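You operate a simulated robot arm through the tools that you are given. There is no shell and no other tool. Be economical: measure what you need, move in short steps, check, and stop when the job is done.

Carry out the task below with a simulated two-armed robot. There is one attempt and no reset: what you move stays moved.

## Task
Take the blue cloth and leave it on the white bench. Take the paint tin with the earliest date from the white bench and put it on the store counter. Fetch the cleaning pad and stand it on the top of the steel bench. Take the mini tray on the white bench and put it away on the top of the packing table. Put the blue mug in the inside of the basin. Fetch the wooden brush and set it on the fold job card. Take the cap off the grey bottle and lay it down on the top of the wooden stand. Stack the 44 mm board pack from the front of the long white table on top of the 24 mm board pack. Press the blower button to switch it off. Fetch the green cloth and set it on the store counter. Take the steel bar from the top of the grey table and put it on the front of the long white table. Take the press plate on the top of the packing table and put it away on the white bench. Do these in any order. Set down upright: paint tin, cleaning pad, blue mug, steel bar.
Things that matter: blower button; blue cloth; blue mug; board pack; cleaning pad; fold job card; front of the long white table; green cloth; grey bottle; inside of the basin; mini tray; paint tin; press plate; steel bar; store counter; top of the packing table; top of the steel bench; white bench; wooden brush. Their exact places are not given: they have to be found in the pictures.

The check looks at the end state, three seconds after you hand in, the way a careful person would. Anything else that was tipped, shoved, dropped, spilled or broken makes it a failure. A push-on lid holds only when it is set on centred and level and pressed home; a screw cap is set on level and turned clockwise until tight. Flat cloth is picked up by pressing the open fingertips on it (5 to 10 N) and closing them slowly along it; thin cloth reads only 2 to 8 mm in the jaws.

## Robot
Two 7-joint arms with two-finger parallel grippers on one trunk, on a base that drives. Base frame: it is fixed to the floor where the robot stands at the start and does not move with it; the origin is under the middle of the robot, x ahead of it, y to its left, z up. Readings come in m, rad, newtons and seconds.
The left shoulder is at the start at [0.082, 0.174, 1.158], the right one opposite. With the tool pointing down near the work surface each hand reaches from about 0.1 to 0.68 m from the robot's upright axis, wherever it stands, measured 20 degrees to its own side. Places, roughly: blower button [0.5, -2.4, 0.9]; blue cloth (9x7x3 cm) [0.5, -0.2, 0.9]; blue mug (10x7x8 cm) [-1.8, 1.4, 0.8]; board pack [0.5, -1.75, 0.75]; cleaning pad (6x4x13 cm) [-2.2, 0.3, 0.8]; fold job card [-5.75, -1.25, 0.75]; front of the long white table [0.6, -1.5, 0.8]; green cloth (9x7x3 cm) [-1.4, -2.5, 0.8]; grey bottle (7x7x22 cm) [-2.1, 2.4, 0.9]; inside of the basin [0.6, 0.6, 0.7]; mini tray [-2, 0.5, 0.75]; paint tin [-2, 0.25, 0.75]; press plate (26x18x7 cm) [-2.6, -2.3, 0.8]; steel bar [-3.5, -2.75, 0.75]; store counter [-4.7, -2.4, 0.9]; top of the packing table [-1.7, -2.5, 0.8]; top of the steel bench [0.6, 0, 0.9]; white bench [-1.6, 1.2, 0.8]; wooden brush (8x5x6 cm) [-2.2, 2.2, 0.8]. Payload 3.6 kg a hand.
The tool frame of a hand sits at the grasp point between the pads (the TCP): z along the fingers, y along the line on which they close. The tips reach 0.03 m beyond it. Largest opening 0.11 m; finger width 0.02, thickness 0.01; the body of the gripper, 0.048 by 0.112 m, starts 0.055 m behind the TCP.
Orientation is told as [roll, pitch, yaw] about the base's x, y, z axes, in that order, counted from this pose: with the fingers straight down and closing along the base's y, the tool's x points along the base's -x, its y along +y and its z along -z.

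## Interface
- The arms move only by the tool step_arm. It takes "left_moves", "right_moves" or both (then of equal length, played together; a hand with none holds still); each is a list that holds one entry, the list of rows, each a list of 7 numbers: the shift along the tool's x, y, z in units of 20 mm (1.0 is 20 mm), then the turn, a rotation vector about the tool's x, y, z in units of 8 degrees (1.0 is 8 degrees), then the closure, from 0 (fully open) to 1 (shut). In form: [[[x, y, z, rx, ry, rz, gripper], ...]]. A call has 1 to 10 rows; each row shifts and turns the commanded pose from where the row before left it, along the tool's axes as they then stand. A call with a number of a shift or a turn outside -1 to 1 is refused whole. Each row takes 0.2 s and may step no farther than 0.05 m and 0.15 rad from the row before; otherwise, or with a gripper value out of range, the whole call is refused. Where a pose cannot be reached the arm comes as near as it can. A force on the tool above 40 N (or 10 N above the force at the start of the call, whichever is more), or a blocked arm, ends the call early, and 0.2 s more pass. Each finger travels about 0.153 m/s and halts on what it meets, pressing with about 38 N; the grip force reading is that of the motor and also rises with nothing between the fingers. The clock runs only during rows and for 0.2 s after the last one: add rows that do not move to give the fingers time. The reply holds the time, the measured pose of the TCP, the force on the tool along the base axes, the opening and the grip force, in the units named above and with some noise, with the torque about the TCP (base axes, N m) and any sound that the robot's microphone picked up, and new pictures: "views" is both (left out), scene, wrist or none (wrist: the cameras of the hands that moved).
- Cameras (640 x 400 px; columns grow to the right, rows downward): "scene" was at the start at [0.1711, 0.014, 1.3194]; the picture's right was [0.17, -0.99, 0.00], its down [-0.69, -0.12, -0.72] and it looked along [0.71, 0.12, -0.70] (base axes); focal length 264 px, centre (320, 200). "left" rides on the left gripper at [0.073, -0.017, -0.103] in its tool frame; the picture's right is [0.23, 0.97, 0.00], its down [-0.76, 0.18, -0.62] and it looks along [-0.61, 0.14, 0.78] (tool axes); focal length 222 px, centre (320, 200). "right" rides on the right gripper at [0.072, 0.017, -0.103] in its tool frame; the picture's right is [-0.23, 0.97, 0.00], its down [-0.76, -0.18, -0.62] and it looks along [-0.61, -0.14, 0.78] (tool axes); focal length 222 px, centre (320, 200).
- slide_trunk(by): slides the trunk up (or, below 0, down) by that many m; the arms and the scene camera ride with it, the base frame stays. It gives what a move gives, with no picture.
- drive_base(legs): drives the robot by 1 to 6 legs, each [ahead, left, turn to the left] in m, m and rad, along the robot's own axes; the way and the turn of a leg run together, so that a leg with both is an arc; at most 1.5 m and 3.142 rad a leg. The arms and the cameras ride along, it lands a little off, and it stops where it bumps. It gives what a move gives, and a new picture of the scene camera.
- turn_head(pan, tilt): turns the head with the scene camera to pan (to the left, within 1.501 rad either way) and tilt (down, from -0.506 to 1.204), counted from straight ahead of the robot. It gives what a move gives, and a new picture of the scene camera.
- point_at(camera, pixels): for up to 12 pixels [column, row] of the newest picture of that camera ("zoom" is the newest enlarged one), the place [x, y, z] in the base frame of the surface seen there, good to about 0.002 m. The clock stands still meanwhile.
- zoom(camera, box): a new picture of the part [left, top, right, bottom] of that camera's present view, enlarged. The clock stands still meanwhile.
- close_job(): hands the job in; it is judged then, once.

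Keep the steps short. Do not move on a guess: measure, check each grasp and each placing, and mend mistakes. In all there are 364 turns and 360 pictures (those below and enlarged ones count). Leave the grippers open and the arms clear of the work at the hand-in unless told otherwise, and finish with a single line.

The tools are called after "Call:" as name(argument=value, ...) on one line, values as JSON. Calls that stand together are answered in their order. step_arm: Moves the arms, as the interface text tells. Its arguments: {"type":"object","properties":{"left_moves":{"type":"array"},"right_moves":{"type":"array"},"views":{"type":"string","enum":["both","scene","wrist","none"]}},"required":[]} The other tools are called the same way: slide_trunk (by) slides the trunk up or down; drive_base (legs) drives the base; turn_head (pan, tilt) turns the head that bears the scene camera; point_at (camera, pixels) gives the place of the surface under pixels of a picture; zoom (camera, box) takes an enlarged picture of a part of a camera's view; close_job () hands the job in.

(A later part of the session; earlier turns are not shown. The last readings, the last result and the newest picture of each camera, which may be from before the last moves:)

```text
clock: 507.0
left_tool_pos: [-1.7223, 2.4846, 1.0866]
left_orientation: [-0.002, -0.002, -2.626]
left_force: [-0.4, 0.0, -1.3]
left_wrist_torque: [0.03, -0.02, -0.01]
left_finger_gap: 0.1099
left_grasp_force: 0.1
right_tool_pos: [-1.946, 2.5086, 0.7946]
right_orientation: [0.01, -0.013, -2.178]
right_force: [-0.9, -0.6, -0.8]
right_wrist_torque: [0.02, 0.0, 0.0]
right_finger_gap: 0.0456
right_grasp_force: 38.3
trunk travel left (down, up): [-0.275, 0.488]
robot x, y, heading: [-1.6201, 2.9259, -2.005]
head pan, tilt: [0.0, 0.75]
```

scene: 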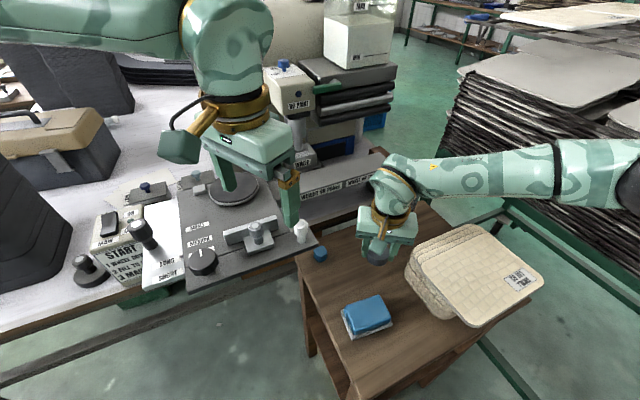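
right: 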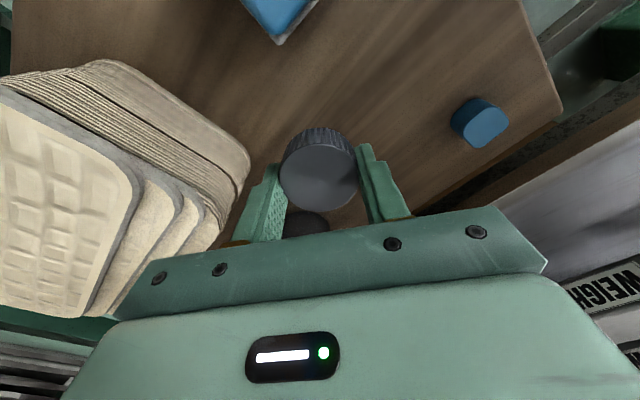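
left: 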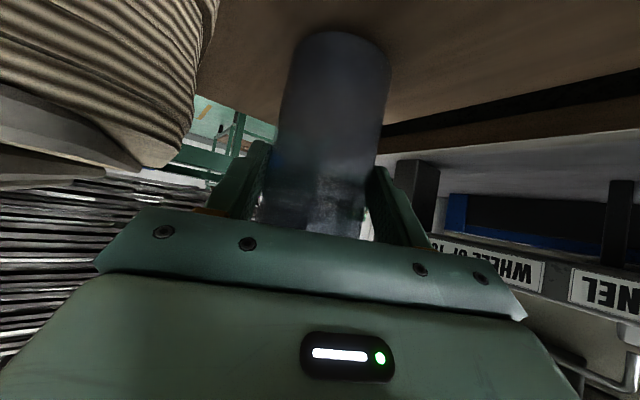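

Call:
step_arm(right_moves=[[[0, 0, 0.07, 0, 0, 0, 1], [0, 0, 0, 0, 0, 0, 1], [0, 0, 0, 0, 0, 0, 0.5], [0, 0, 0, 0, 0, 0, 0.4], [0, 0, 0, 0, 0, 0, 0.35], [0, 0, -0.5, 0, 0, 0, 0.35], [0, 0, -1, 0, 0, 0, 0.35], [0, 0, -1, 0, 0, 0, 0.35], [0, 0, -1, 0, 0, 0, 0.35], [0, 0, -1, 0, 0, 0, 0.35]]], views="wrist")

```text
clock: 509.2
left_tool_pos: [-1.7226, 2.4853, 1.0871]
left_orientation: [-0.003, -0.001, -2.628]
left_force: [-0.6, 0.1, 1.1]
left_wrist_torque: [-0.01, 0.0, 0.04]
left_finger_gap: 0.1099
left_grasp_force: 0.1
right_tool_pos: [-1.9471, 2.5097, 0.8833]
right_orientation: [0.011, -0.013, -2.179]
right_force: [-0.6, -0.2, 0.3]
right_wrist_torque: [-0.03, 0.02, 0.01]
right_finger_gap: 0.0712
right_grasp_force: 0.0
trunk travel left (down, up): [-0.275, 0.488]
robot x, y, heading: [-1.6171, 2.928, -2.007]
head pan, tilt: [0.0, 0.75]
```

right: 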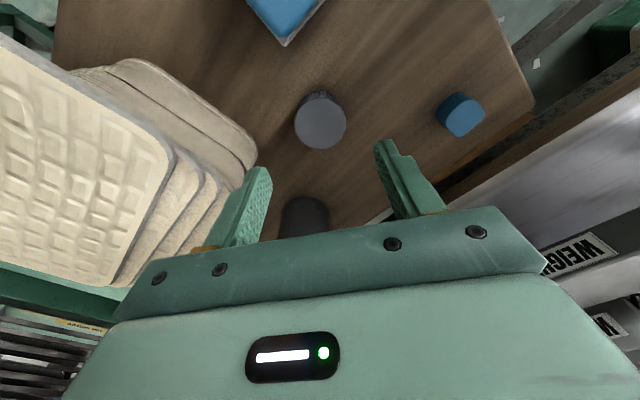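

The cap lies on the stand. I raise the right hand, turn away west-facing, and retreat east then south toward the packing table for the green cloth.

Call:
step_arm(right_moves=[[[0, 0, -1, 0, 0, 0, 0], [0, 0, -1, 0, 0, 0, 0], [0, 0, -1, 0, 0, 0, 0], [0, 0, -1, 0, 0, 0, 0], [0, 0, -1, 0, 0, 0, 0], [0, 0, -1, 0, 0, 0, 0], [0, 0, -1, 0, 0, 0, 0], [0, 0, -1, 0, 0, 0, 0], [0, 0, -1, 0, 0, 0, 0], [0, 0, -1, 0, 0, 0, 0]]], views="scene")

Call:
drive_base(legs=[[0, 0, -1.137], [-1.45, 0, 0], [0, 1.4, 0], [0, 1.35, 0], [0, 1.3, 0]])

```text
clock: 511.4
left_tool_pos: [-1.7228, 2.4854, 1.0856]
left_orientation: [-0.003, -0.002, -2.627]
left_force: [0.4, -0.2, 0.0]
left_wrist_torque: [-0.03, 0.0, -0.03]
left_finger_gap: 0.11
left_grasp_force: 0.1
right_tool_pos: [-1.9478, 2.5141, 1.0838]
right_orientation: [0.009, -0.012, -2.177]
right_force: [-0.3, -0.3, 0.1]
right_wrist_torque: [0.01, 0.0, 0.04]
right_finger_gap: 0.11
right_grasp_force: 0.0
trunk travel left (down, up): [-0.275, 0.488]
robot x, y, heading: [-1.6159, 2.921, -2.007]
head pan, tilt: [0.0, 0.75]
```

scene: 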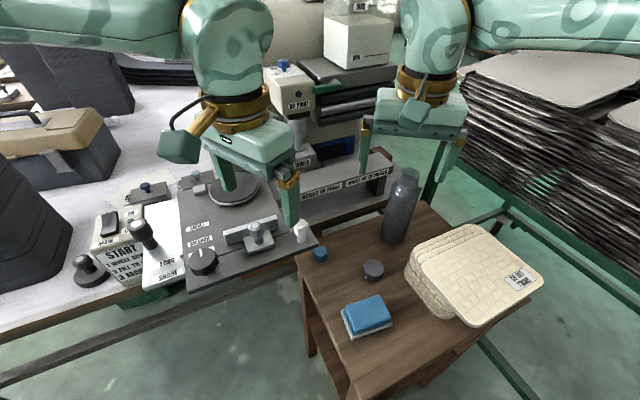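

```text
clock: 540.4
left_tool_pos: [-0.5647, -1.1908, 1.0876]
left_orientation: [-0.003, -0.002, 2.53]
left_force: [0.0, -0.8, 0.2]
left_wrist_torque: [-0.01, -0.03, 0.03]
left_finger_gap: 0.1099
left_grasp_force: 0.1
right_tool_pos: [-0.6374, -0.975, 1.0837]
right_orientation: [0.01, -0.012, 2.98]
right_force: [-0.2, 0.4, 0.2]
right_wrist_torque: [-0.02, -0.01, 0.02]
right_finger_gap: 0.1099
right_grasp_force: 0.0
trunk travel left (down, up): [-0.275, 0.488]
robot x, y, heading: [-0.1226, -1.0986, -3.131]
head pan, tilt: [0.0, 0.75]
```

scene: 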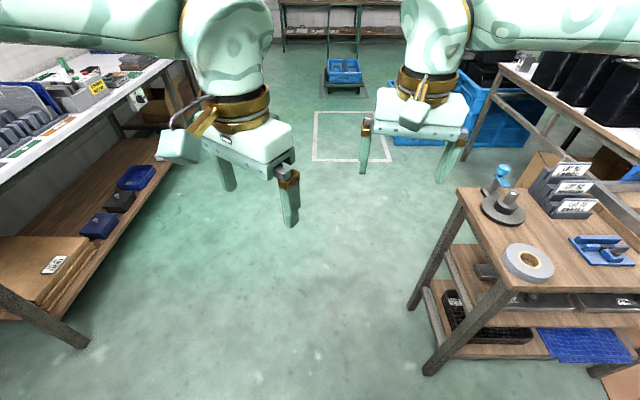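

Call:
drive_base(legs=[[1.2, 0.3, 0], [0, 0, 1.57]])

Call:
zoom(camera="scene", box=[120, 20, 520, 270])

```text
clock: 550.4
left_tool_pos: [-1.1849, -1.8593, 1.0859]
left_orientation: [-0.004, -0.001, -2.14]
left_force: [-0.7, 1.2, -0.1]
left_wrist_torque: [-0.02, 0.01, -0.01]
left_finger_gap: 0.1102
left_grasp_force: 0.0
right_tool_pos: [-1.3958, -1.9402, 1.0833]
right_orientation: [0.01, -0.012, -1.692]
right_force: [-0.3, -0.8, 1.2]
right_wrist_torque: [0.06, -0.02, -0.01]
right_finger_gap: 0.1099
right_grasp_force: 0.1
trunk travel left (down, up): [-0.275, 0.488]
robot x, y, heading: [-1.289, -1.4224, -1.519]
head pan, tilt: [0.0, 0.75]
```

scene: 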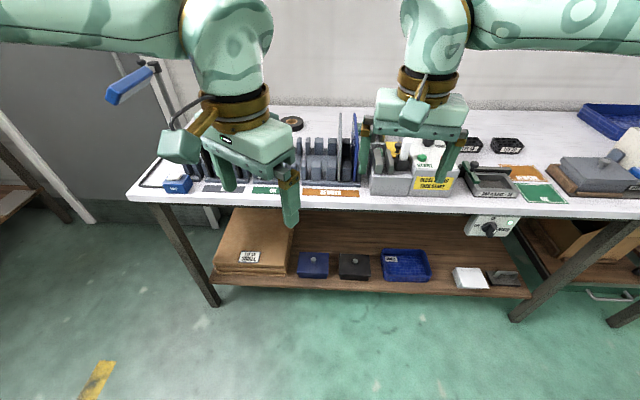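

```text
1.60 times, centred on (320, 145) of scene
```

zoom: 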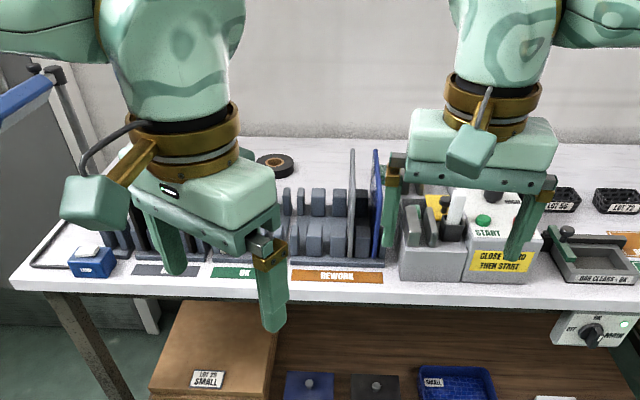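

The green cloth must be behind the right hand; I move that hand aside and look.

Call:
step_arm(right_moves=[[[0, -1, 0, 0, 0, 0, 0], [0, -1, 0, 0, 0, 0, 0], [0, -1, 0, 0, 0, 0, 0], [0, -1, 0, 0, 0, 0, 0], [0, -1, 0, 0, 0, 0, 0], [0, -1, 0, 0, 0, 0, 0], [0, -1, 0, 0, 0, 0, 0], [0, -1, 0, 0, 0, 0, 0], [0, -1, 0, 0, 0, 0, 0], [0, -1, 0, 0, 0, 0, 0]]], views="none")

Call:
turn_head(pan=-0.1, tilt=0.6)

Call:
zoom(camera="scene", box=[270, 100, 470, 225])

```text
clock: 552.6
left_tool_pos: [-1.1852, -1.8587, 1.0859]
left_orientation: [-0.003, -0.002, -2.142]
left_force: [0.6, 0.3, -0.1]
left_wrist_torque: [0.02, -0.01, -0.05]
left_finger_gap: 0.11
left_grasp_force: 0.1
right_tool_pos: [-1.5961, -1.9168, 1.0808]
right_orientation: [0.012, -0.014, -1.693]
right_force: [0.3, -0.5, 0.2]
right_wrist_torque: [-0.03, -0.02, -0.01]
right_finger_gap: 0.1099
right_grasp_force: 0.0
trunk travel left (down, up): [-0.275, 0.488]
robot x, y, heading: [-1.2918, -1.4268, -1.517]
head pan, tilt: [0.0, 0.75]
```

```text
clock: 553.3
left_tool_pos: [-1.1836, -1.8586, 1.0868]
left_orientation: [-0.003, -0.002, -2.143]
left_force: [0.3, 0.4, -0.2]
left_wrist_torque: [0.01, 0.03, -0.01]
left_finger_gap: 0.1101
left_grasp_force: 0.0
right_tool_pos: [-1.5944, -1.9156, 1.0808]
right_orientation: [0.009, -0.013, -1.694]
right_force: [-0.3, 0.4, 0.1]
right_wrist_torque: [0.02, 0.0, 0.0]
right_finger_gap: 0.1103
right_grasp_force: 0.2
trunk travel left (down, up): [-0.275, 0.488]
robot x, y, heading: [-1.2945, -1.4244, -1.516]
head pan, tilt: [-0.099, 0.6]
```

scene: 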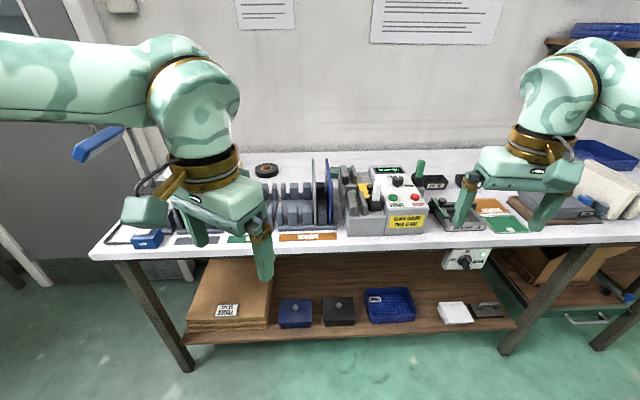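

```text
3.20 times, centred on (370, 162) of scene
```

zoom: 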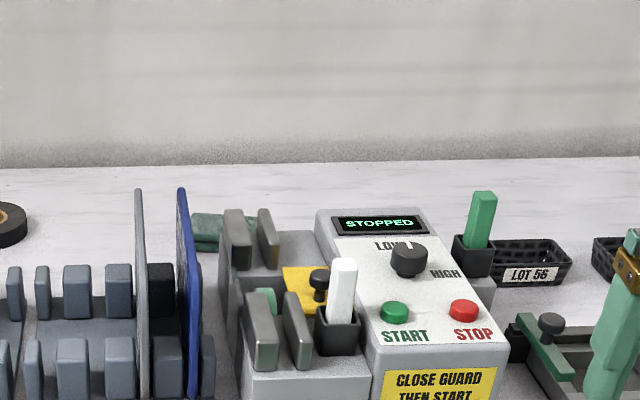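

The green cloth lies behind the machine at (335,172). I measure it and the obstacles in front.

Call:
point_at(camera="scene", pixels=[[335, 170], [331, 175], [338, 168], [327, 165], [313, 165], [350, 170], [395, 170], [300, 235], [345, 200], [265, 168], [370, 235], [300, 190]])

```text
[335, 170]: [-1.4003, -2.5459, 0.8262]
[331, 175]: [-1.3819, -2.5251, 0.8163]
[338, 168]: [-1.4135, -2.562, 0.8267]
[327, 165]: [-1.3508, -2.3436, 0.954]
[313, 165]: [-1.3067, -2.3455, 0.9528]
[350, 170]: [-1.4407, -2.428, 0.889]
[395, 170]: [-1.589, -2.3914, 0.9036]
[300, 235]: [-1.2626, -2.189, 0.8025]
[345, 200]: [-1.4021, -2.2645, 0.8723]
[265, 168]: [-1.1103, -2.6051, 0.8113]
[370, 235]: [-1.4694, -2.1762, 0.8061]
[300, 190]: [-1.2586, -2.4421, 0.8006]
```

Cloth centre about (-1.40,-2.55), top 0.827, table 0.80, behind a jig (0.889) and a blue sheet (0.954). I drive as near as the table allows and look from above.

Call:
drive_base(legs=[[0.45, 0.09, -0.05]])

Call:
turn_head(pan=-0.3, tilt=0.75)

Call:
zoom(camera="scene", box=[200, 60, 420, 200])

```text
clock: 556.1
left_tool_pos: [-1.109, -2.3081, 1.0864]
left_orientation: [-0.003, 0.001, -2.198]
left_force: [0.0, -0.2, 0.8]
left_wrist_torque: [-0.01, -0.02, 0.02]
left_finger_gap: 0.11
left_grasp_force: 0.1
right_tool_pos: [-1.522, -2.3433, 1.0819]
right_orientation: [0.01, -0.011, -1.749]
right_force: [-0.2, -0.1, 0.4]
right_wrist_torque: [0.01, 0.02, 0.02]
right_finger_gap: 0.1103
right_grasp_force: 0.0
trunk travel left (down, up): [-0.275, 0.488]
robot x, y, heading: [-1.1936, -1.8636, -1.578]
head pan, tilt: [-0.099, 0.6]
```

scene: 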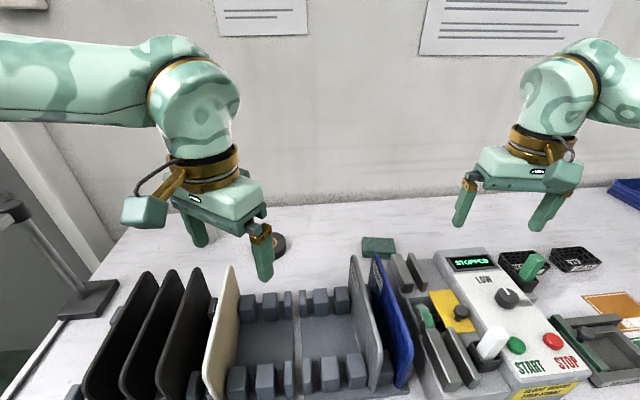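

```text
clock: 556.8
left_tool_pos: [-1.1097, -2.3076, 1.0873]
left_orientation: [-0.005, 0.0, -2.199]
left_force: [-0.3, -0.1, 0.3]
left_wrist_torque: [-0.03, -0.01, -0.01]
left_finger_gap: 0.1101
left_grasp_force: 0.1
right_tool_pos: [-1.5233, -2.341, 1.0816]
right_orientation: [0.011, -0.012, -1.751]
right_force: [-0.6, 0.4, 0.4]
right_wrist_torque: [-0.02, -0.01, 0.01]
right_finger_gap: 0.11
right_grasp_force: 0.0
trunk travel left (down, up): [-0.275, 0.488]
robot x, y, heading: [-1.1938, -1.8615, -1.579]
head pan, tilt: [-0.3, 0.75]
```

scene: 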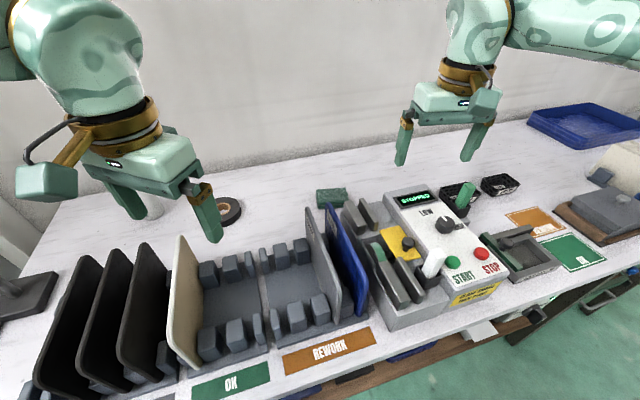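

```text
2.86 times, centred on (310, 130) of scene
```

zoom: 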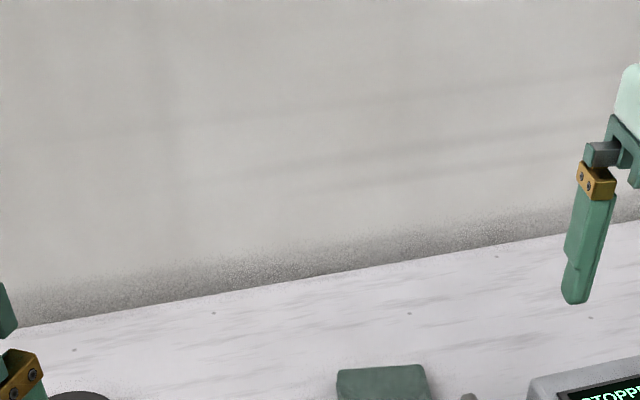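

Call:
point_at(camera="scene", pixels=[[331, 194], [319, 191], [344, 189], [319, 200], [345, 198], [320, 206], [346, 205], [318, 193], [350, 210], [331, 188], [357, 205], [325, 212]])

Call:
zoom(camera="scene", box=[280, 170, 400, 240])

```text
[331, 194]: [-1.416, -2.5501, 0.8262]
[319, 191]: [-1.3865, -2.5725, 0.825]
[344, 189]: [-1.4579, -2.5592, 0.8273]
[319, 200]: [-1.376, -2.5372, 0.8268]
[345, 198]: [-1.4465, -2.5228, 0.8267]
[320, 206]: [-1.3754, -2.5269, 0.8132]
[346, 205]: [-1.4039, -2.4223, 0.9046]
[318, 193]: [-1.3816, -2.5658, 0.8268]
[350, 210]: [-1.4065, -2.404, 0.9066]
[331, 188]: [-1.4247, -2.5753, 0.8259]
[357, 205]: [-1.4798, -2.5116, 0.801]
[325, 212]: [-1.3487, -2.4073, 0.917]
```

```text
5.33 times, centred on (340, 205) of scene
```

zoom: 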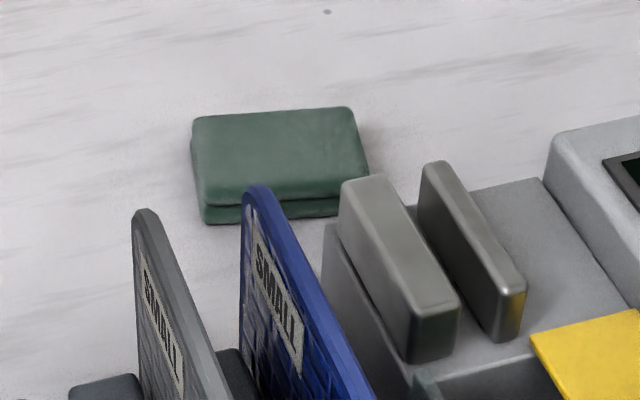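

Cloth: centre (-1.417,-2.547), turned ~11°. I go 4.5 cm nearer and turn the right hand so that it closes across the 7 cm side, its camera arm pointing to the free side.

Call:
drive_base(legs=[[0.045, 0, 0]])

Call:
step_arm(right_moves=[[[0, 0, 0, 0, 0, 1, 0], [0, 0, 0, 0, 0, 1, 0], [0, 0, 0, 0, 0, 1, 0], [0, 0, 0, 0, 0, 1, 0], [0, 0, 0, 0, 0, 1, 0], [0, 0, 0, 0, 0, 1, 0], [0, 0, 0, 0, 0, 1, 0], [0, 0, 0, 0, 0, 1, 0], [0, 0, 0, 0, 0, 1, 0], [0, 0, 0, 0, 0, 1, 0]]], views="none")

```text
clock: 557.7
left_tool_pos: [-1.1093, -2.3541, 1.0868]
left_orientation: [-0.006, 0.0, -2.199]
left_force: [-0.3, -0.3, -0.3]
left_wrist_torque: [0.05, -0.03, 0.01]
left_finger_gap: 0.1101
left_grasp_force: 0.1
right_tool_pos: [-1.5231, -2.3895, 1.0798]
right_orientation: [0.009, -0.011, -1.75]
right_force: [-0.1, -0.5, -0.6]
right_wrist_torque: [0.06, 0.03, 0.03]
right_finger_gap: 0.1101
right_grasp_force: 0.0
trunk travel left (down, up): [-0.275, 0.488]
robot x, y, heading: [-1.1931, -1.9084, -1.574]
head pan, tilt: [-0.3, 0.75]
```

scene: 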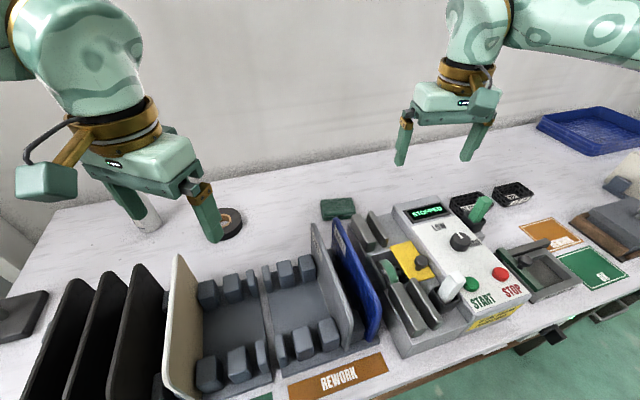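

```text
clock: 559.9
left_tool_pos: [-1.1092, -2.3529, 1.0867]
left_orientation: [-0.004, -0.003, -2.201]
left_force: [0.2, -0.4, 0.1]
left_wrist_torque: [-0.02, -0.01, 0.02]
left_finger_gap: 0.11
left_grasp_force: 0.1
right_tool_pos: [-1.5227, -2.387, 1.0813]
right_orientation: [0.014, 0.007, 3.137]
right_force: [-0.1, 0.2, 0.1]
right_wrist_torque: [0.0, -0.03, 0.0]
right_finger_gap: 0.1097
right_grasp_force: 0.1
trunk travel left (down, up): [-0.275, 0.488]
robot x, y, heading: [-1.1931, -1.906, -1.576]
head pan, tilt: [-0.3, 0.75]
```

Call:
step_arm(right_moves=[[[0, 0, 0, 0, 0, 0.7, 0], [0, 0, 0, 0, 0, 0.7, 0], [0.97, 0.97, 0, 0, 0, 0, 0], [0.97, 0.97, 0, 0, 0, 0, 0], [0.97, 0.97, 0.4, 0, 0, 0, 0], [0.97, 0.97, 0.8, 0, 0, 0, 0], [0.97, 0.97, 0.9, 0, 0, 0, 0], [0.97, 0.97, 0.9, 0, 0, 0, 0], [0.97, 0.97, 0.9, 0, 0, 0, 0], [0, 0, 0.9, 0, 0, 0, 0]]], views="wrist")

```text
clock: 562.1
left_tool_pos: [-1.1112, -2.3518, 1.0869]
left_orientation: [-0.003, 0.0, -2.199]
left_force: [0.3, -0.6, -0.3]
left_wrist_torque: [0.03, -0.01, 0.01]
left_finger_gap: 0.11
left_grasp_force: 0.0
right_tool_pos: [-1.4157, -2.548, 0.9871]
right_orientation: [0.012, 0.011, 2.94]
right_force: [0.0, 0.1, -0.4]
right_wrist_torque: [0.0, -0.02, 0.0]
right_finger_gap: 0.1102
right_grasp_force: 0.1
trunk travel left (down, up): [-0.275, 0.488]
robot x, y, heading: [-1.1926, -1.9049, -1.575]
head pan, tilt: [-0.3, 0.75]
```

right: 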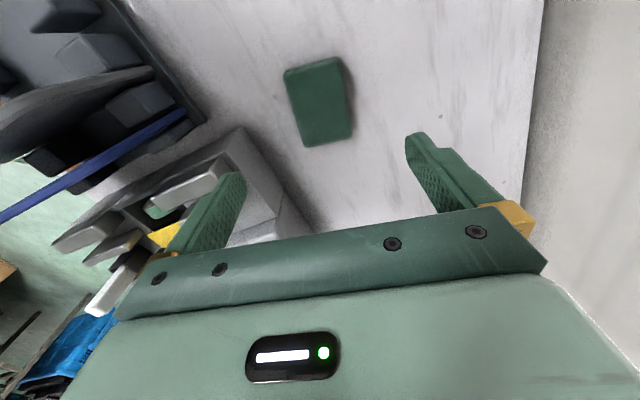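

Call:
point_at(camera="right", pixels=[[320, 102], [245, 140], [270, 190], [300, 225], [215, 175], [240, 150], [285, 75], [350, 135]])

```text
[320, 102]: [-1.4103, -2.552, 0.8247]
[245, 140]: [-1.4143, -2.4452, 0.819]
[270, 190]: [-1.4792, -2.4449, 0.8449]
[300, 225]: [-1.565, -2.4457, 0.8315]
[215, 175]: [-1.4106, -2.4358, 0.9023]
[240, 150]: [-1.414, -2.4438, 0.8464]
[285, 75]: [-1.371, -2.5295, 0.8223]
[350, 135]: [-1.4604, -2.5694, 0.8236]
```

Clear of the jig by 4 cm. I descend and close.

Call:
step_arm(right_moves=[[[0.2, 0.12, 1, 0, 0, 0, 0], [0, 0, 1, 0, 0, 0, 0], [0, 0, 1, 0, 0, 0, 0], [0, 0, 1, 0, 0, 0, 0], [0, 0, 1, 0, 0, 0, 0], [0, 0, 1, 0, 0, 0, 0], [0, 0, 1, 0, 0, 0, 0], [0, 0, 0.5, 0, 0, 0, 0], [0, 0, 0.2, 0, 0, 0, 0], [0, 0, 0, 0, 0, 0, 0]]], views="none")

Call:
step_arm(right_moves=[[[0, 0, 0, 0, 0, 0, 0.2], [0, 0, 0, 0, 0, 0, 0.35], [0, 0, 0, 0, 0, 0, 0.5], [0, 0, 0, 0, 0, 0, 0.7], [0, 0, 0, 0, 0, 0, 1], [0, 0, 0, 0, 0, 0, 1], [0, 0, -0.1, 0, 0, 0, 1], [0, 0, -0.15, 0, 0, 0, 1], [0, 0, -0.2, 0, 0, 0, 1], [0, 0, -0.3, 0, 0, 0, 1]]], views="wrist")

```text
clock: 564.3
left_tool_pos: [-1.1094, -2.3533, 1.0859]
left_orientation: [-0.003, -0.003, -2.201]
left_force: [0.0, -0.8, 0.6]
left_wrist_torque: [-0.04, -0.03, -0.01]
left_finger_gap: 0.1101
left_grasp_force: 0.1
right_tool_pos: [-1.4108, -2.5543, 0.8338]
right_orientation: [0.011, 0.011, 2.94]
right_force: [0.4, -0.1, 0.4]
right_wrist_torque: [0.02, -0.04, 0.0]
right_finger_gap: 0.1101
right_grasp_force: 0.2
trunk travel left (down, up): [-0.275, 0.488]
robot x, y, heading: [-1.1983, -1.9066, -1.578]
head pan, tilt: [-0.3, 0.75]
```

```text
clock: 566.5
left_tool_pos: [-1.1094, -2.3518, 1.0862]
left_orientation: [-0.004, -0.002, -2.199]
left_force: [0.5, -0.2, 0.0]
left_wrist_torque: [0.02, -0.01, 0.01]
left_finger_gap: 0.11
left_grasp_force: 0.0
right_tool_pos: [-1.4095, -2.5534, 0.8486]
right_orientation: [0.011, 0.01, 2.941]
right_force: [-0.4, 0.7, -0.1]
right_wrist_torque: [-0.01, -0.03, -0.01]
right_finger_gap: 0.0647
right_grasp_force: 38.0
trunk travel left (down, up): [-0.275, 0.488]
robot x, y, heading: [-1.1969, -1.9114, -1.574]
head pan, tilt: [-0.3, 0.75]
```

right: 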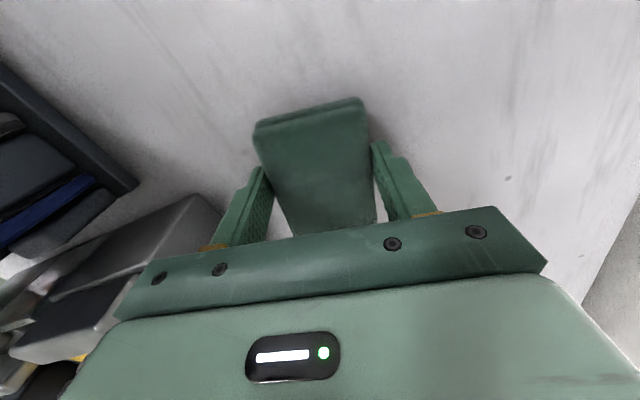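

Held. I lift it gently to z≈1.08 and draw back.

Call:
step_arm(right_moves=[[[0, 0, -0.3, 0, 0, 0, 1], [0, 0, -0.5, 0, 0, 0, 1], [0, 0, -0.6, 0, 0, 0, 1], [0, 0, -0.7, 0, 0, 0, 1], [0, 0, -0.7, 0, 0, 0, 1], [0, 0, -0.7, 0, 0, 0, 1], [0, 0, -0.7, 0, 0, 0, 1], [0, 0, -0.7, 0, 0, 0, 1], [0, 0, -0.7, 0, 0, 0, 1], [0, 0, -0.7, 0, 0, 0, 1]]], views="none")

Call:
step_arm(right_moves=[[[0, -0.2, -0.7, 0, 0, 0, 1], [0, -0.4, -0.7, 0, 0, 0, 1], [0, -0.6, -0.7, 0, 0, 0, 1], [0, -0.7, -0.6, 0, 0, 0, 1], [0, -0.7, -0.5, 0, 0, 0, 1], [0, -0.7, -0.4, 0, 0, 0, 1], [0, -0.7, -0.3, 0, 0, 0, 1], [0, -0.7, -0.2, 0, 0, 0, 1], [0, -0.5, 0, 0, 0, 0, 1], [0, -0.3, 0, 0, 0, 0, 1]]], views="none")

Call:
drive_base(legs=[[-0.65, 0, 0], [0, -0.75, 0], [0, 0, 1.57], [0, 0, 1.57]])

```text
clock: 568.7
left_tool_pos: [-1.1097, -2.3532, 1.0866]
left_orientation: [-0.004, -0.001, -2.199]
left_force: [0.0, -0.2, -0.1]
left_wrist_torque: [-0.01, 0.0, -0.01]
left_finger_gap: 0.1102
left_grasp_force: 0.0
right_tool_pos: [-1.4106, -2.5494, 0.9732]
right_orientation: [0.012, 0.012, 2.941]
right_force: [-0.4, 0.1, -1.2]
right_wrist_torque: [0.02, 0.0, 0.01]
right_finger_gap: 0.0648
right_grasp_force: 37.9
trunk travel left (down, up): [-0.275, 0.488]
robot x, y, heading: [-1.1906, -1.9071, -1.577]
head pan, tilt: [-0.3, 0.75]
```

```text
clock: 570.9
left_tool_pos: [-1.1091, -2.3539, 1.087]
left_orientation: [-0.004, -0.001, -2.198]
left_force: [-0.2, 0.2, 0.3]
left_wrist_torque: [0.0, -0.01, 0.0]
left_finger_gap: 0.11
left_grasp_force: 0.0
right_tool_pos: [-1.3903, -2.4412, 1.055]
right_orientation: [0.011, 0.011, 2.94]
right_force: [0.5, 0.5, 0.2]
right_wrist_torque: [-0.01, -0.01, 0.02]
right_finger_gap: 0.0644
right_grasp_force: 38.0
trunk travel left (down, up): [-0.275, 0.488]
robot x, y, heading: [-1.1905, -1.9077, -1.573]
head pan, tilt: [-0.3, 0.75]
```

```text
clock: 585.8
left_tool_pos: [-2.0132, -0.8083, 1.0863]
left_orientation: [-0.004, -0.002, 0.916]
left_force: [0.2, 0.6, -0.8]
left_wrist_torque: [0.01, 0.01, 0.0]
left_finger_gap: 0.11
left_grasp_force: 0.0
right_tool_pos: [-1.7297, -0.7257, 1.0551]
right_orientation: [0.012, 0.01, -0.226]
right_force: [0.8, -0.5, -0.2]
right_wrist_torque: [0.0, 0.0, 0.0]
right_finger_gap: 0.0647
right_grasp_force: 37.6
trunk travel left (down, up): [-0.275, 0.488]
robot x, y, heading: [-1.9427, -1.2545, 1.541]
head pan, tilt: [-0.3, 0.75]
```

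scene: 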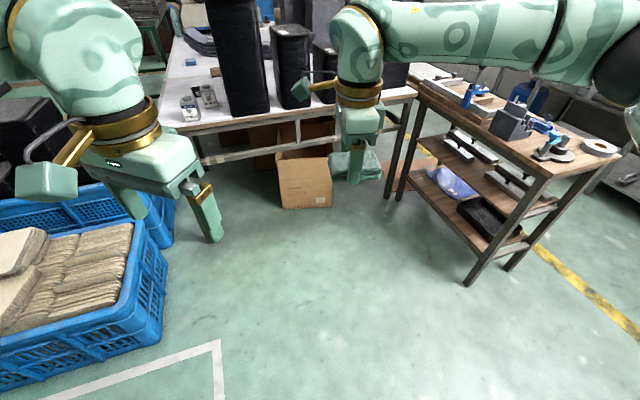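

The cloth is still held. I retract the right hand and drive to the white bench's south end for the navy tin.

Call:
step_arm(right_moves=[[[0, -0.3, 0, 0, 0, 0, 1], [0, -0.6, 0, 0, 0, 0, 1], [0, -0.9, 0, 0, 0, 0, 1], [0, -1, 0, 0, 0, 0, 1], [0, -1, 0, 0, 0, 0, 1], [0, -1, 0, 0, 0, 0, 1], [0, -1, 0, 0, 0, 0, 1], [0, -1, 0, 0, 0, 0, 1], [0, -1, 0, 0, 0, 0, 1], [0, -0.5, 0, 0, 0, 0, 1]]], left_moves=[[[0, 0, 0, 0, 0, -1, 0], [0, 0, 0, 0, 0, -1, 0], [0, 0, 0, 0, 0, -1, 0], [0, 0, 0, 0, 0, -1, 0], [0, 0, 0, 0, 0, -0.6, 0], [0, 0, 0, 0, 0, 0, 0], [0, 0, 0, 0, 0, 0, 0], [0, 0, 0, 0, 0, 0, 0], [0, 0, 0, 0, 0, 0, 0], [0, 0, 0, 0, 0, 0, 0]]], views="none")

Call:
drive_base(legs=[[0.83, 0, 0.02]])

Call:
turn_head(pan=0.15, tilt=0.75)

```text
clock: 588.0
left_tool_pos: [-2.0117, -0.8086, 1.0867]
left_orientation: [-0.003, 0.0, 1.558]
left_force: [0.4, 0.7, 0.4]
left_wrist_torque: [0.01, 0.03, -0.02]
left_finger_gap: 0.1099
left_grasp_force: 0.0
right_tool_pos: [-1.7662, -0.8893, 1.0529]
right_orientation: [0.011, 0.012, -0.229]
right_force: [-0.2, -0.5, -0.9]
right_wrist_torque: [-0.02, -0.01, 0.0]
right_finger_gap: 0.0648
right_grasp_force: 38.2
trunk travel left (down, up): [-0.275, 0.488]
robot x, y, heading: [-1.9397, -1.2524, 1.542]
head pan, tilt: [-0.3, 0.75]
```

```text
clock: 592.4
left_tool_pos: [-1.9997, 0.0171, 1.0864]
left_orientation: [-0.002, 0.001, 1.573]
left_force: [-0.2, -0.4, 0.9]
left_wrist_torque: [-0.02, -0.01, 0.02]
left_finger_gap: 0.11
left_grasp_force: 0.0
right_tool_pos: [-1.7523, -0.0569, 1.052]
right_orientation: [0.011, 0.009, -0.212]
right_force: [-0.3, -0.3, 0.4]
right_wrist_torque: [-0.04, 0.0, -0.01]
right_finger_gap: 0.0647
right_grasp_force: 38.0
trunk travel left (down, up): [-0.275, 0.488]
robot x, y, heading: [-1.9203, -0.4274, 1.557]
head pan, tilt: [-0.3, 0.75]
```

scene: 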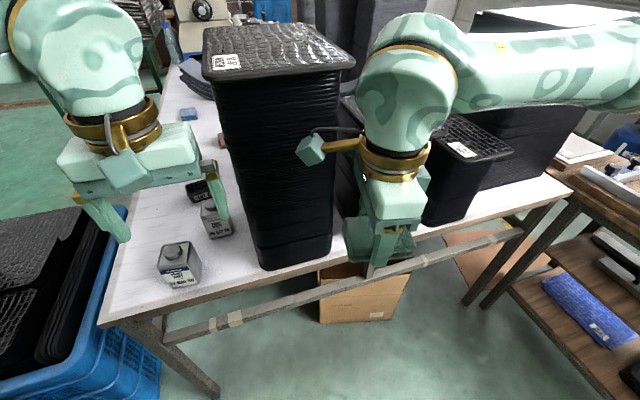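

```text
clock: 593.3
left_tool_pos: [-2.0004, 0.0174, 1.0867]
left_orientation: [-0.003, 0.001, 1.574]
left_force: [0.3, 0.5, 0.1]
left_wrist_torque: [0.0, -0.02, 0.01]
left_finger_gap: 0.1101
left_grasp_force: 0.0
right_tool_pos: [-1.7524, -0.0583, 1.053]
right_orientation: [0.013, 0.011, -0.211]
right_force: [0.0, 0.0, -0.3]
right_wrist_torque: [0.0, -0.05, 0.0]
right_finger_gap: 0.0647
right_grasp_force: 37.8
trunk travel left (down, up): [-0.275, 0.488]
robot x, y, heading: [-1.9175, -0.4273, 1.556]
head pan, tilt: [0.15, 0.75]
```

scene: 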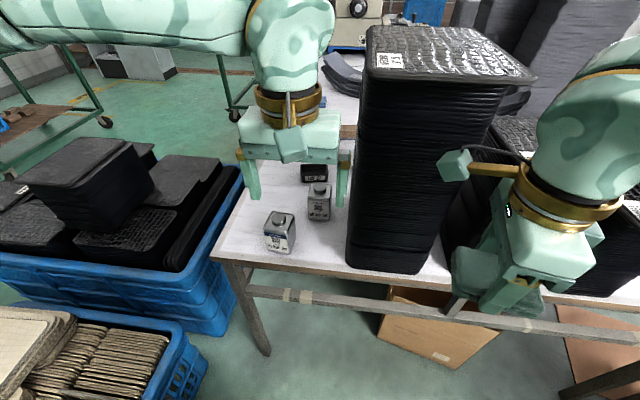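

Call:
zoom(camera="scene", box=[240, 160, 360, 265])

Call:
point_at(camera="scene", pixels=[[279, 217], [267, 224], [291, 226], [272, 211], [293, 214], [266, 246], [289, 252], [280, 226]])

```text
3.81 times, centred on (300, 212) of scene
```

zoom: 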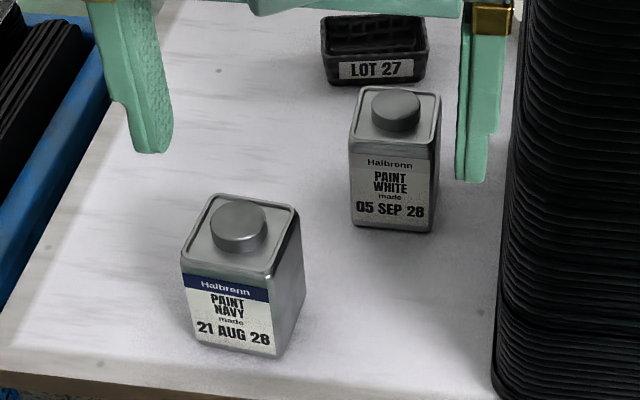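

```text
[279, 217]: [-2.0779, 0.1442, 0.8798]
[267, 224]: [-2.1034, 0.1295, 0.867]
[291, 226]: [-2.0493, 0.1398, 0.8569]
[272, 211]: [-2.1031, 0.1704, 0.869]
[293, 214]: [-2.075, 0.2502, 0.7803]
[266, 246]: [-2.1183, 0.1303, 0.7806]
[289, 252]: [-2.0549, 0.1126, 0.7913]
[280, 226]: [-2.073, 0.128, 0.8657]
```

Navy tin: centre (-2.077,0.142), body top 0.868, turned ~15°. The left hand turns and moves above it.

Call:
step_arm(left_moves=[[[0, 0, 0, 0, 0, 0.95, 0], [0, 0, 0, 0, 0, 0.95, 0], [-0.84, 0.88, 0.4, 0, 0, 0, 0], [-0.84, 0.88, 0.4, 0, 0, 0, 0], [-0.84, 0.88, 0.4, 0, 0, 0, 0], [-0.84, 0.88, 0.4, 0, 0, 0, 0], [-0.84, 0.88, 0.8, 0, 0, 0, 0], [-0.84, 0.88, 0.8, 0, 0, 0, 0], [0, 0, 0.9, 0, 0, 0, 0], [0, 0, 0.9, 0, 0, 0, 0]]], views="wrist")

Call:
point_at(camera="left", pixels=[[320, 130], [290, 130], [350, 130], [320, 110], [320, 150], [320, 90]])

```text
clock: 595.5
left_tool_pos: [-2.0713, 0.1328, 0.9922]
left_orientation: [-0.002, 0.0, 1.309]
left_force: [0.0, 0.1, 0.6]
left_wrist_torque: [0.03, 0.01, 0.02]
left_finger_gap: 0.1099
left_grasp_force: 0.1
left hand out of reach, approached as far as the arm can: row 8
right_tool_pos: [-1.753, -0.0584, 1.0531]
right_orientation: [0.012, 0.011, -0.211]
right_force: [-0.9, -0.1, -0.2]
right_wrist_torque: [0.01, 0.0, 0.0]
right_finger_gap: 0.0646
right_grasp_force: 38.1
trunk travel left (down, up): [-0.275, 0.488]
robot x, y, heading: [-1.9197, -0.4289, 1.554]
head pan, tilt: [0.15, 0.75]
```

left: 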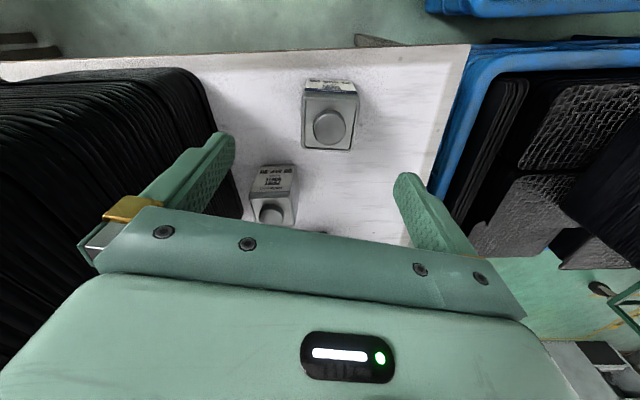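

```text
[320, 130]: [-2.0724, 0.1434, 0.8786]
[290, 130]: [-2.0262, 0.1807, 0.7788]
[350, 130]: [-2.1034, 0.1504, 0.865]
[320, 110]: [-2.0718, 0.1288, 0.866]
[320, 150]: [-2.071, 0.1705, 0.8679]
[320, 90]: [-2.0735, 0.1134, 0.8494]
```

Call:
drive_base(legs=[[0.025, 0, 0]])

Call:
step_arm(left_moves=[[[0, 0, 0.5, 0, 0, 0, 0], [0, 0, 0, 0, 0, 0, 0]]], views="wrist")

```text
clock: 596.3
left_tool_pos: [-2.072, 0.1594, 0.9917]
left_orientation: [-0.004, 0.002, 1.309]
left_force: [0.1, 0.2, -0.9]
left_wrist_torque: [-0.04, 0.0, 0.0]
left_finger_gap: 0.1101
left_grasp_force: 0.0
right_tool_pos: [-1.7523, -0.0315, 1.0519]
right_orientation: [0.011, 0.01, -0.211]
right_force: [0.0, 1.1, -0.1]
right_wrist_torque: [-0.04, 0.0, -0.01]
right_finger_gap: 0.0645
right_grasp_force: 38.3
trunk travel left (down, up): [-0.275, 0.488]
robot x, y, heading: [-1.9217, -0.3986, 1.554]
head pan, tilt: [0.15, 0.75]
```

scene: 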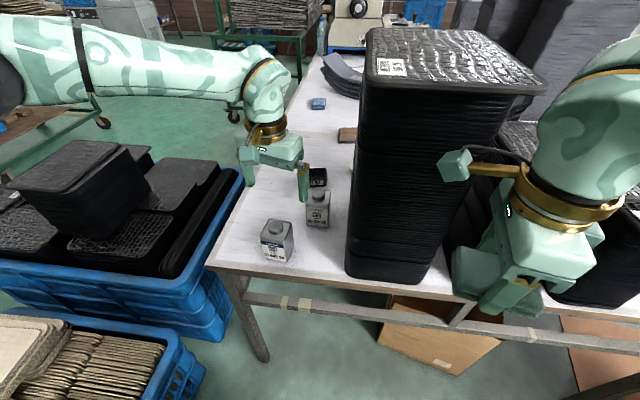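

```text
clock: 596.9
left_tool_pos: [-2.0719, 0.1584, 0.9829]
left_orientation: [-0.004, 0.001, 1.309]
left_force: [0.1, 0.3, -0.6]
left_wrist_torque: [-0.01, 0.0, 0.02]
left_finger_gap: 0.1103
left_grasp_force: 0.1
right_tool_pos: [-1.7531, -0.0339, 1.0521]
right_orientation: [0.012, 0.011, -0.21]
right_force: [1.2, 0.0, -0.4]
right_wrist_torque: [-0.04, -0.03, 0.01]
right_finger_gap: 0.0646
right_grasp_force: 38.4
trunk travel left (down, up): [-0.275, 0.488]
robot x, y, heading: [-1.922, -0.4003, 1.559]
head pan, tilt: [0.15, 0.75]
```

left: 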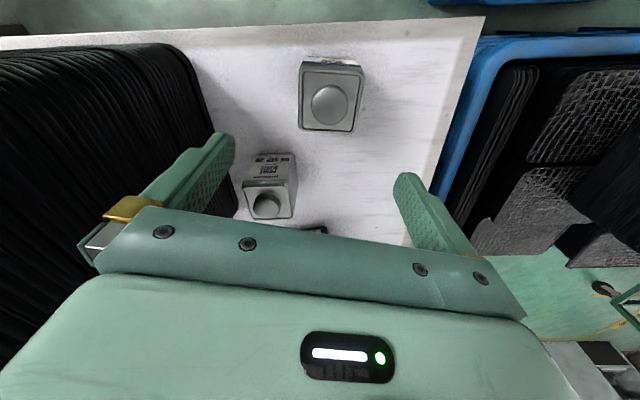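

Call:
step_arm(left_moves=[[[0.65, 0.1, 0.5, 0, 0, 0, 0], [0, 0, 1, 0, 0, 0, 0], [0, 0, 1, 0, 0, 0, 0], [0, 0, 1, 0, 0, 0, 0], [0, 0, 1, 0, 0, 0, 0], [0, 0, 1, 0, 0, 0, 0], [0, 0, 1, 0, 0, 0, 0], [0, 0, 0.7, 0, 0, 0, 0], [0, 0, 0, 0, 0, 0, 0]]], views="wrist")

Call:
step_arm(left_moves=[[[0, 0, 0, 0, 0, 0, 0.25], [0, 0, 0, 0, 0, 0, 0.4], [0, 0, 0, 0, 0, 0, 0.6], [0, 0, 0, 0, 0, 0, 1], [0, 0, 0, 0, 0, 0, 1], [0, 0, -0.1, 0, 0, 0, 1], [0, 0, -0.2, 0, 0, 0, 1], [0, 0, -0.4, 0, 0, 0, 1], [0, 0, -0.6, 0, 0, 0, 1], [0, 0, -0.7, 0, 0, 0, 1]]], views="wrist")

```text
clock: 598.9
left_tool_pos: [-2.0764, 0.1468, 0.8402]
left_orientation: [-0.004, -0.001, 1.31]
left_force: [-0.5, -0.9, 0.1]
left_wrist_torque: [-0.01, 0.01, -0.03]
left_finger_gap: 0.1102
left_grasp_force: 0.0
right_tool_pos: [-1.7511, -0.0339, 1.0528]
right_orientation: [0.012, 0.009, -0.211]
right_force: [0.2, -0.4, -0.5]
right_wrist_torque: [-0.01, 0.0, 0.01]
right_finger_gap: 0.0649
right_grasp_force: 38.2
trunk travel left (down, up): [-0.275, 0.488]
robot x, y, heading: [-1.9205, -0.4013, 1.561]
head pan, tilt: [0.15, 0.75]
```

left: 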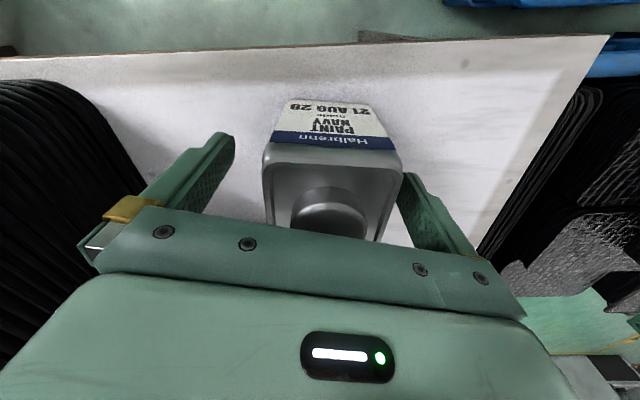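

```text
clock: 601.1
left_tool_pos: [-2.0754, 0.1458, 0.8802]
left_orientation: [-0.003, 0.0, 1.309]
left_force: [-0.1, 1.4, -2.3]
left_wrist_torque: [0.03, -0.02, 0.0]
left_finger_gap: 0.0619
left_grasp_force: 37.7
right_tool_pos: [-1.753, -0.0337, 1.0525]
right_orientation: [0.012, 0.01, -0.211]
right_force: [-0.8, 1.2, -1.4]
right_wrist_torque: [-0.01, -0.01, -0.03]
right_finger_gap: 0.0647
right_grasp_force: 38.1
trunk travel left (down, up): [-0.275, 0.488]
robot x, y, heading: [-1.9191, -0.4017, 1.556]
head pan, tilt: [0.15, 0.75]
```

left: 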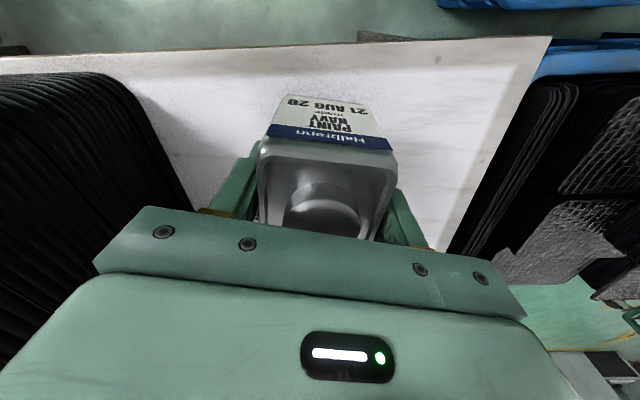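

Tin held. I lift, back off and drive west to the store counter.

Call:
step_arm(left_moves=[[[0, 0, -0.8, 0, 0, 0, 1], [0, 0, -0.9, 0, 0, 0, 1], [0.2, 0, -1, 0, 0, 0, 1], [0.4, 0, -1, 0, 0, 0, 1], [0.6, 0, -1, 0, 0, 0, 1], [0.8, 0, -1, 0, 0, 0, 1], [0.9, 0, -1, 0, 0, 0, 1], [0.9, 0, -1, 0, 0, 0, 1], [0.6, 0, -0.6, 0, 0, 0, 1], [0.3, 0, -0.3, 0, 0, 0, 1]]], views="none")

Call:
drive_base(legs=[[-1.15, 0, 0], [0, 0, 1.57], [1.4, 0, 0], [1.3, 0, 0], [0, 0, 1.57]])

Call:
turn_head(pan=0.0, tilt=0.55)

```text
clock: 603.3
left_tool_pos: [-2.1005, 0.0548, 1.05]
left_orientation: [-0.003, 0.0, 1.31]
left_force: [-0.6, 0.0, -3.3]
left_wrist_torque: [0.0, 0.03, -0.02]
left_finger_gap: 0.0616
left_grasp_force: 37.6
right_tool_pos: [-1.753, -0.0337, 1.0521]
right_orientation: [0.013, 0.012, -0.212]
right_force: [-0.4, 0.6, -0.1]
right_wrist_torque: [-0.01, -0.03, 0.03]
right_finger_gap: 0.0647
right_grasp_force: 38.1
trunk travel left (down, up): [-0.275, 0.488]
robot x, y, heading: [-1.9208, -0.4021, 1.556]
head pan, tilt: [0.15, 0.75]
```

```text
clock: 629.4
left_tool_pos: [-4.4308, -1.8805, 1.0509]
left_orientation: [-0.003, 0.0, -1.816]
left_force: [0.0, -0.2, -2.9]
left_wrist_torque: [-0.01, 0.01, 0.03]
left_finger_gap: 0.0611
left_grasp_force: 37.9
right_tool_pos: [-4.7797, -1.7973, 1.0523]
right_orientation: [0.012, 0.01, 2.948]
right_force: [0.7, 0.2, -1.6]
right_wrist_torque: [0.0, 0.01, 0.01]
right_finger_gap: 0.0648
right_grasp_force: 37.9
trunk travel left (down, up): [-0.275, 0.488]
robot x, y, heading: [-4.6176, -1.4271, -1.57]
head pan, tilt: [0.15, 0.75]
```

scene: 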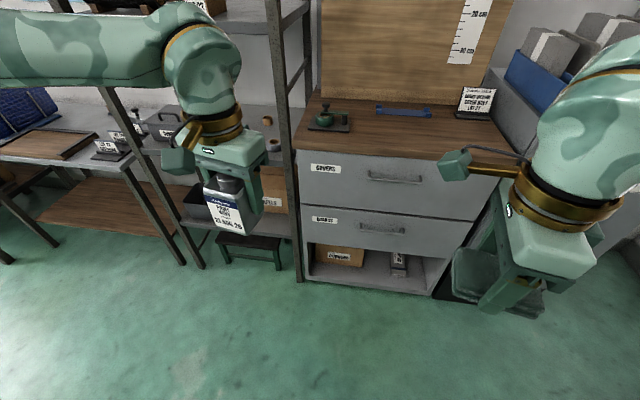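

```text
clock: 630.1
left_tool_pos: [-4.4308, -1.8804, 1.0513]
left_orientation: [-0.002, -0.001, -1.814]
left_force: [-0.8, -0.5, -3.0]
left_wrist_torque: [-0.02, -0.01, 0.0]
left_finger_gap: 0.0603
left_grasp_force: 37.8
right_tool_pos: [-4.7807, -1.7973, 1.0522]
right_orientation: [0.012, 0.011, 2.947]
right_force: [0.3, 0.6, -0.4]
right_wrist_torque: [-0.02, 0.01, 0.02]
right_finger_gap: 0.0646
right_grasp_force: 38.3
trunk travel left (down, up): [-0.275, 0.488]
robot x, y, heading: [-4.6211, -1.4217, -1.566]
head pan, tilt: [0.0, 0.55]
```

scene: 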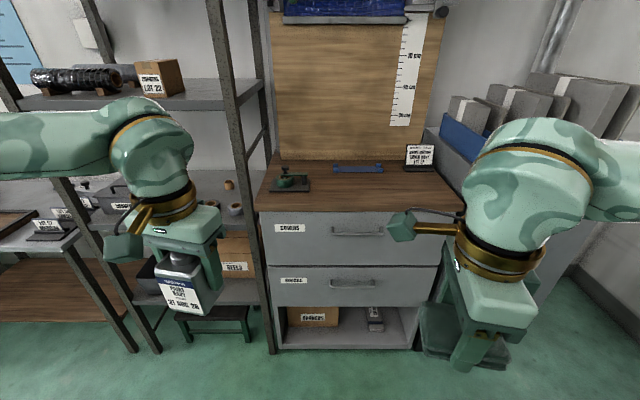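

The wood-topped store counter is ahead. I measure its top.

Call:
point_at(camera="scene", pixels=[[350, 190], [300, 200], [420, 200], [265, 207], [455, 207], [360, 208], [290, 183], [357, 168], [420, 158], [275, 165], [440, 170], [270, 200]])

Call:
zoom(camera="scene", box=[240, 120, 480, 270])

```text
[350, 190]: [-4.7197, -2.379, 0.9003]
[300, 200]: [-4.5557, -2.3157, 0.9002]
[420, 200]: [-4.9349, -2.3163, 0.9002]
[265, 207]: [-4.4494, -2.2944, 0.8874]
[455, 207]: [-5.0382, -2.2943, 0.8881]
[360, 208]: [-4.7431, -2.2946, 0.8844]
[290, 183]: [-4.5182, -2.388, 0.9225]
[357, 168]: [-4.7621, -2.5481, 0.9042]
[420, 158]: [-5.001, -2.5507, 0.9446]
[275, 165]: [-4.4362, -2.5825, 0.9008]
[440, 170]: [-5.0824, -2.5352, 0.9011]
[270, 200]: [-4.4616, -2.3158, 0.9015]
```

```text
2.67 times, centred on (360, 195) of scene
```

zoom: 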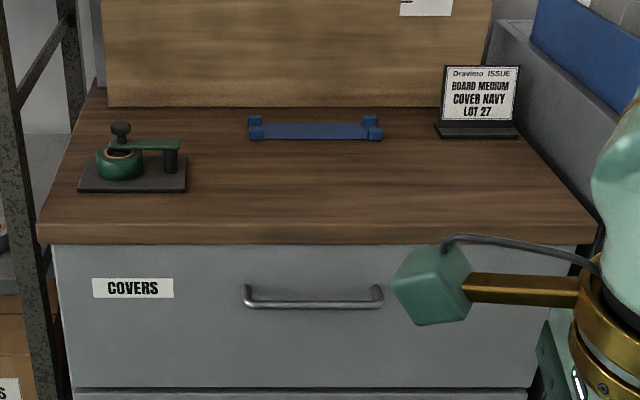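

Counter top z 0.900, front edge y −2.295. I drive closer; the tin goes to (-4.67,-2.40), the cloth to (-4.88,-2.40).

Call:
drive_base(legs=[[0.45, -0.13, 0]])

```text
clock: 633.0
left_tool_pos: [-4.559, -2.3349, 1.0505]
left_orientation: [-0.004, 0.002, -1.816]
left_force: [0.4, 0.6, -2.7]
left_wrist_torque: [-0.01, 0.0, 0.03]
left_finger_gap: 0.061
left_grasp_force: 38.1
right_tool_pos: [-4.9076, -2.2499, 1.0531]
right_orientation: [0.011, 0.01, 2.947]
right_force: [0.6, 0.1, -0.5]
right_wrist_torque: [0.0, -0.03, -0.01]
right_finger_gap: 0.0647
right_grasp_force: 38.0
trunk travel left (down, up): [-0.275, 0.488]
robot x, y, heading: [-4.7455, -1.8804, -1.571]
head pan, tilt: [0.0, 0.55]
```

scene: 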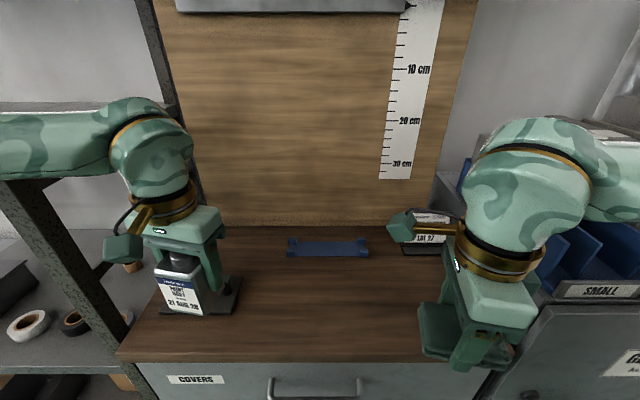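

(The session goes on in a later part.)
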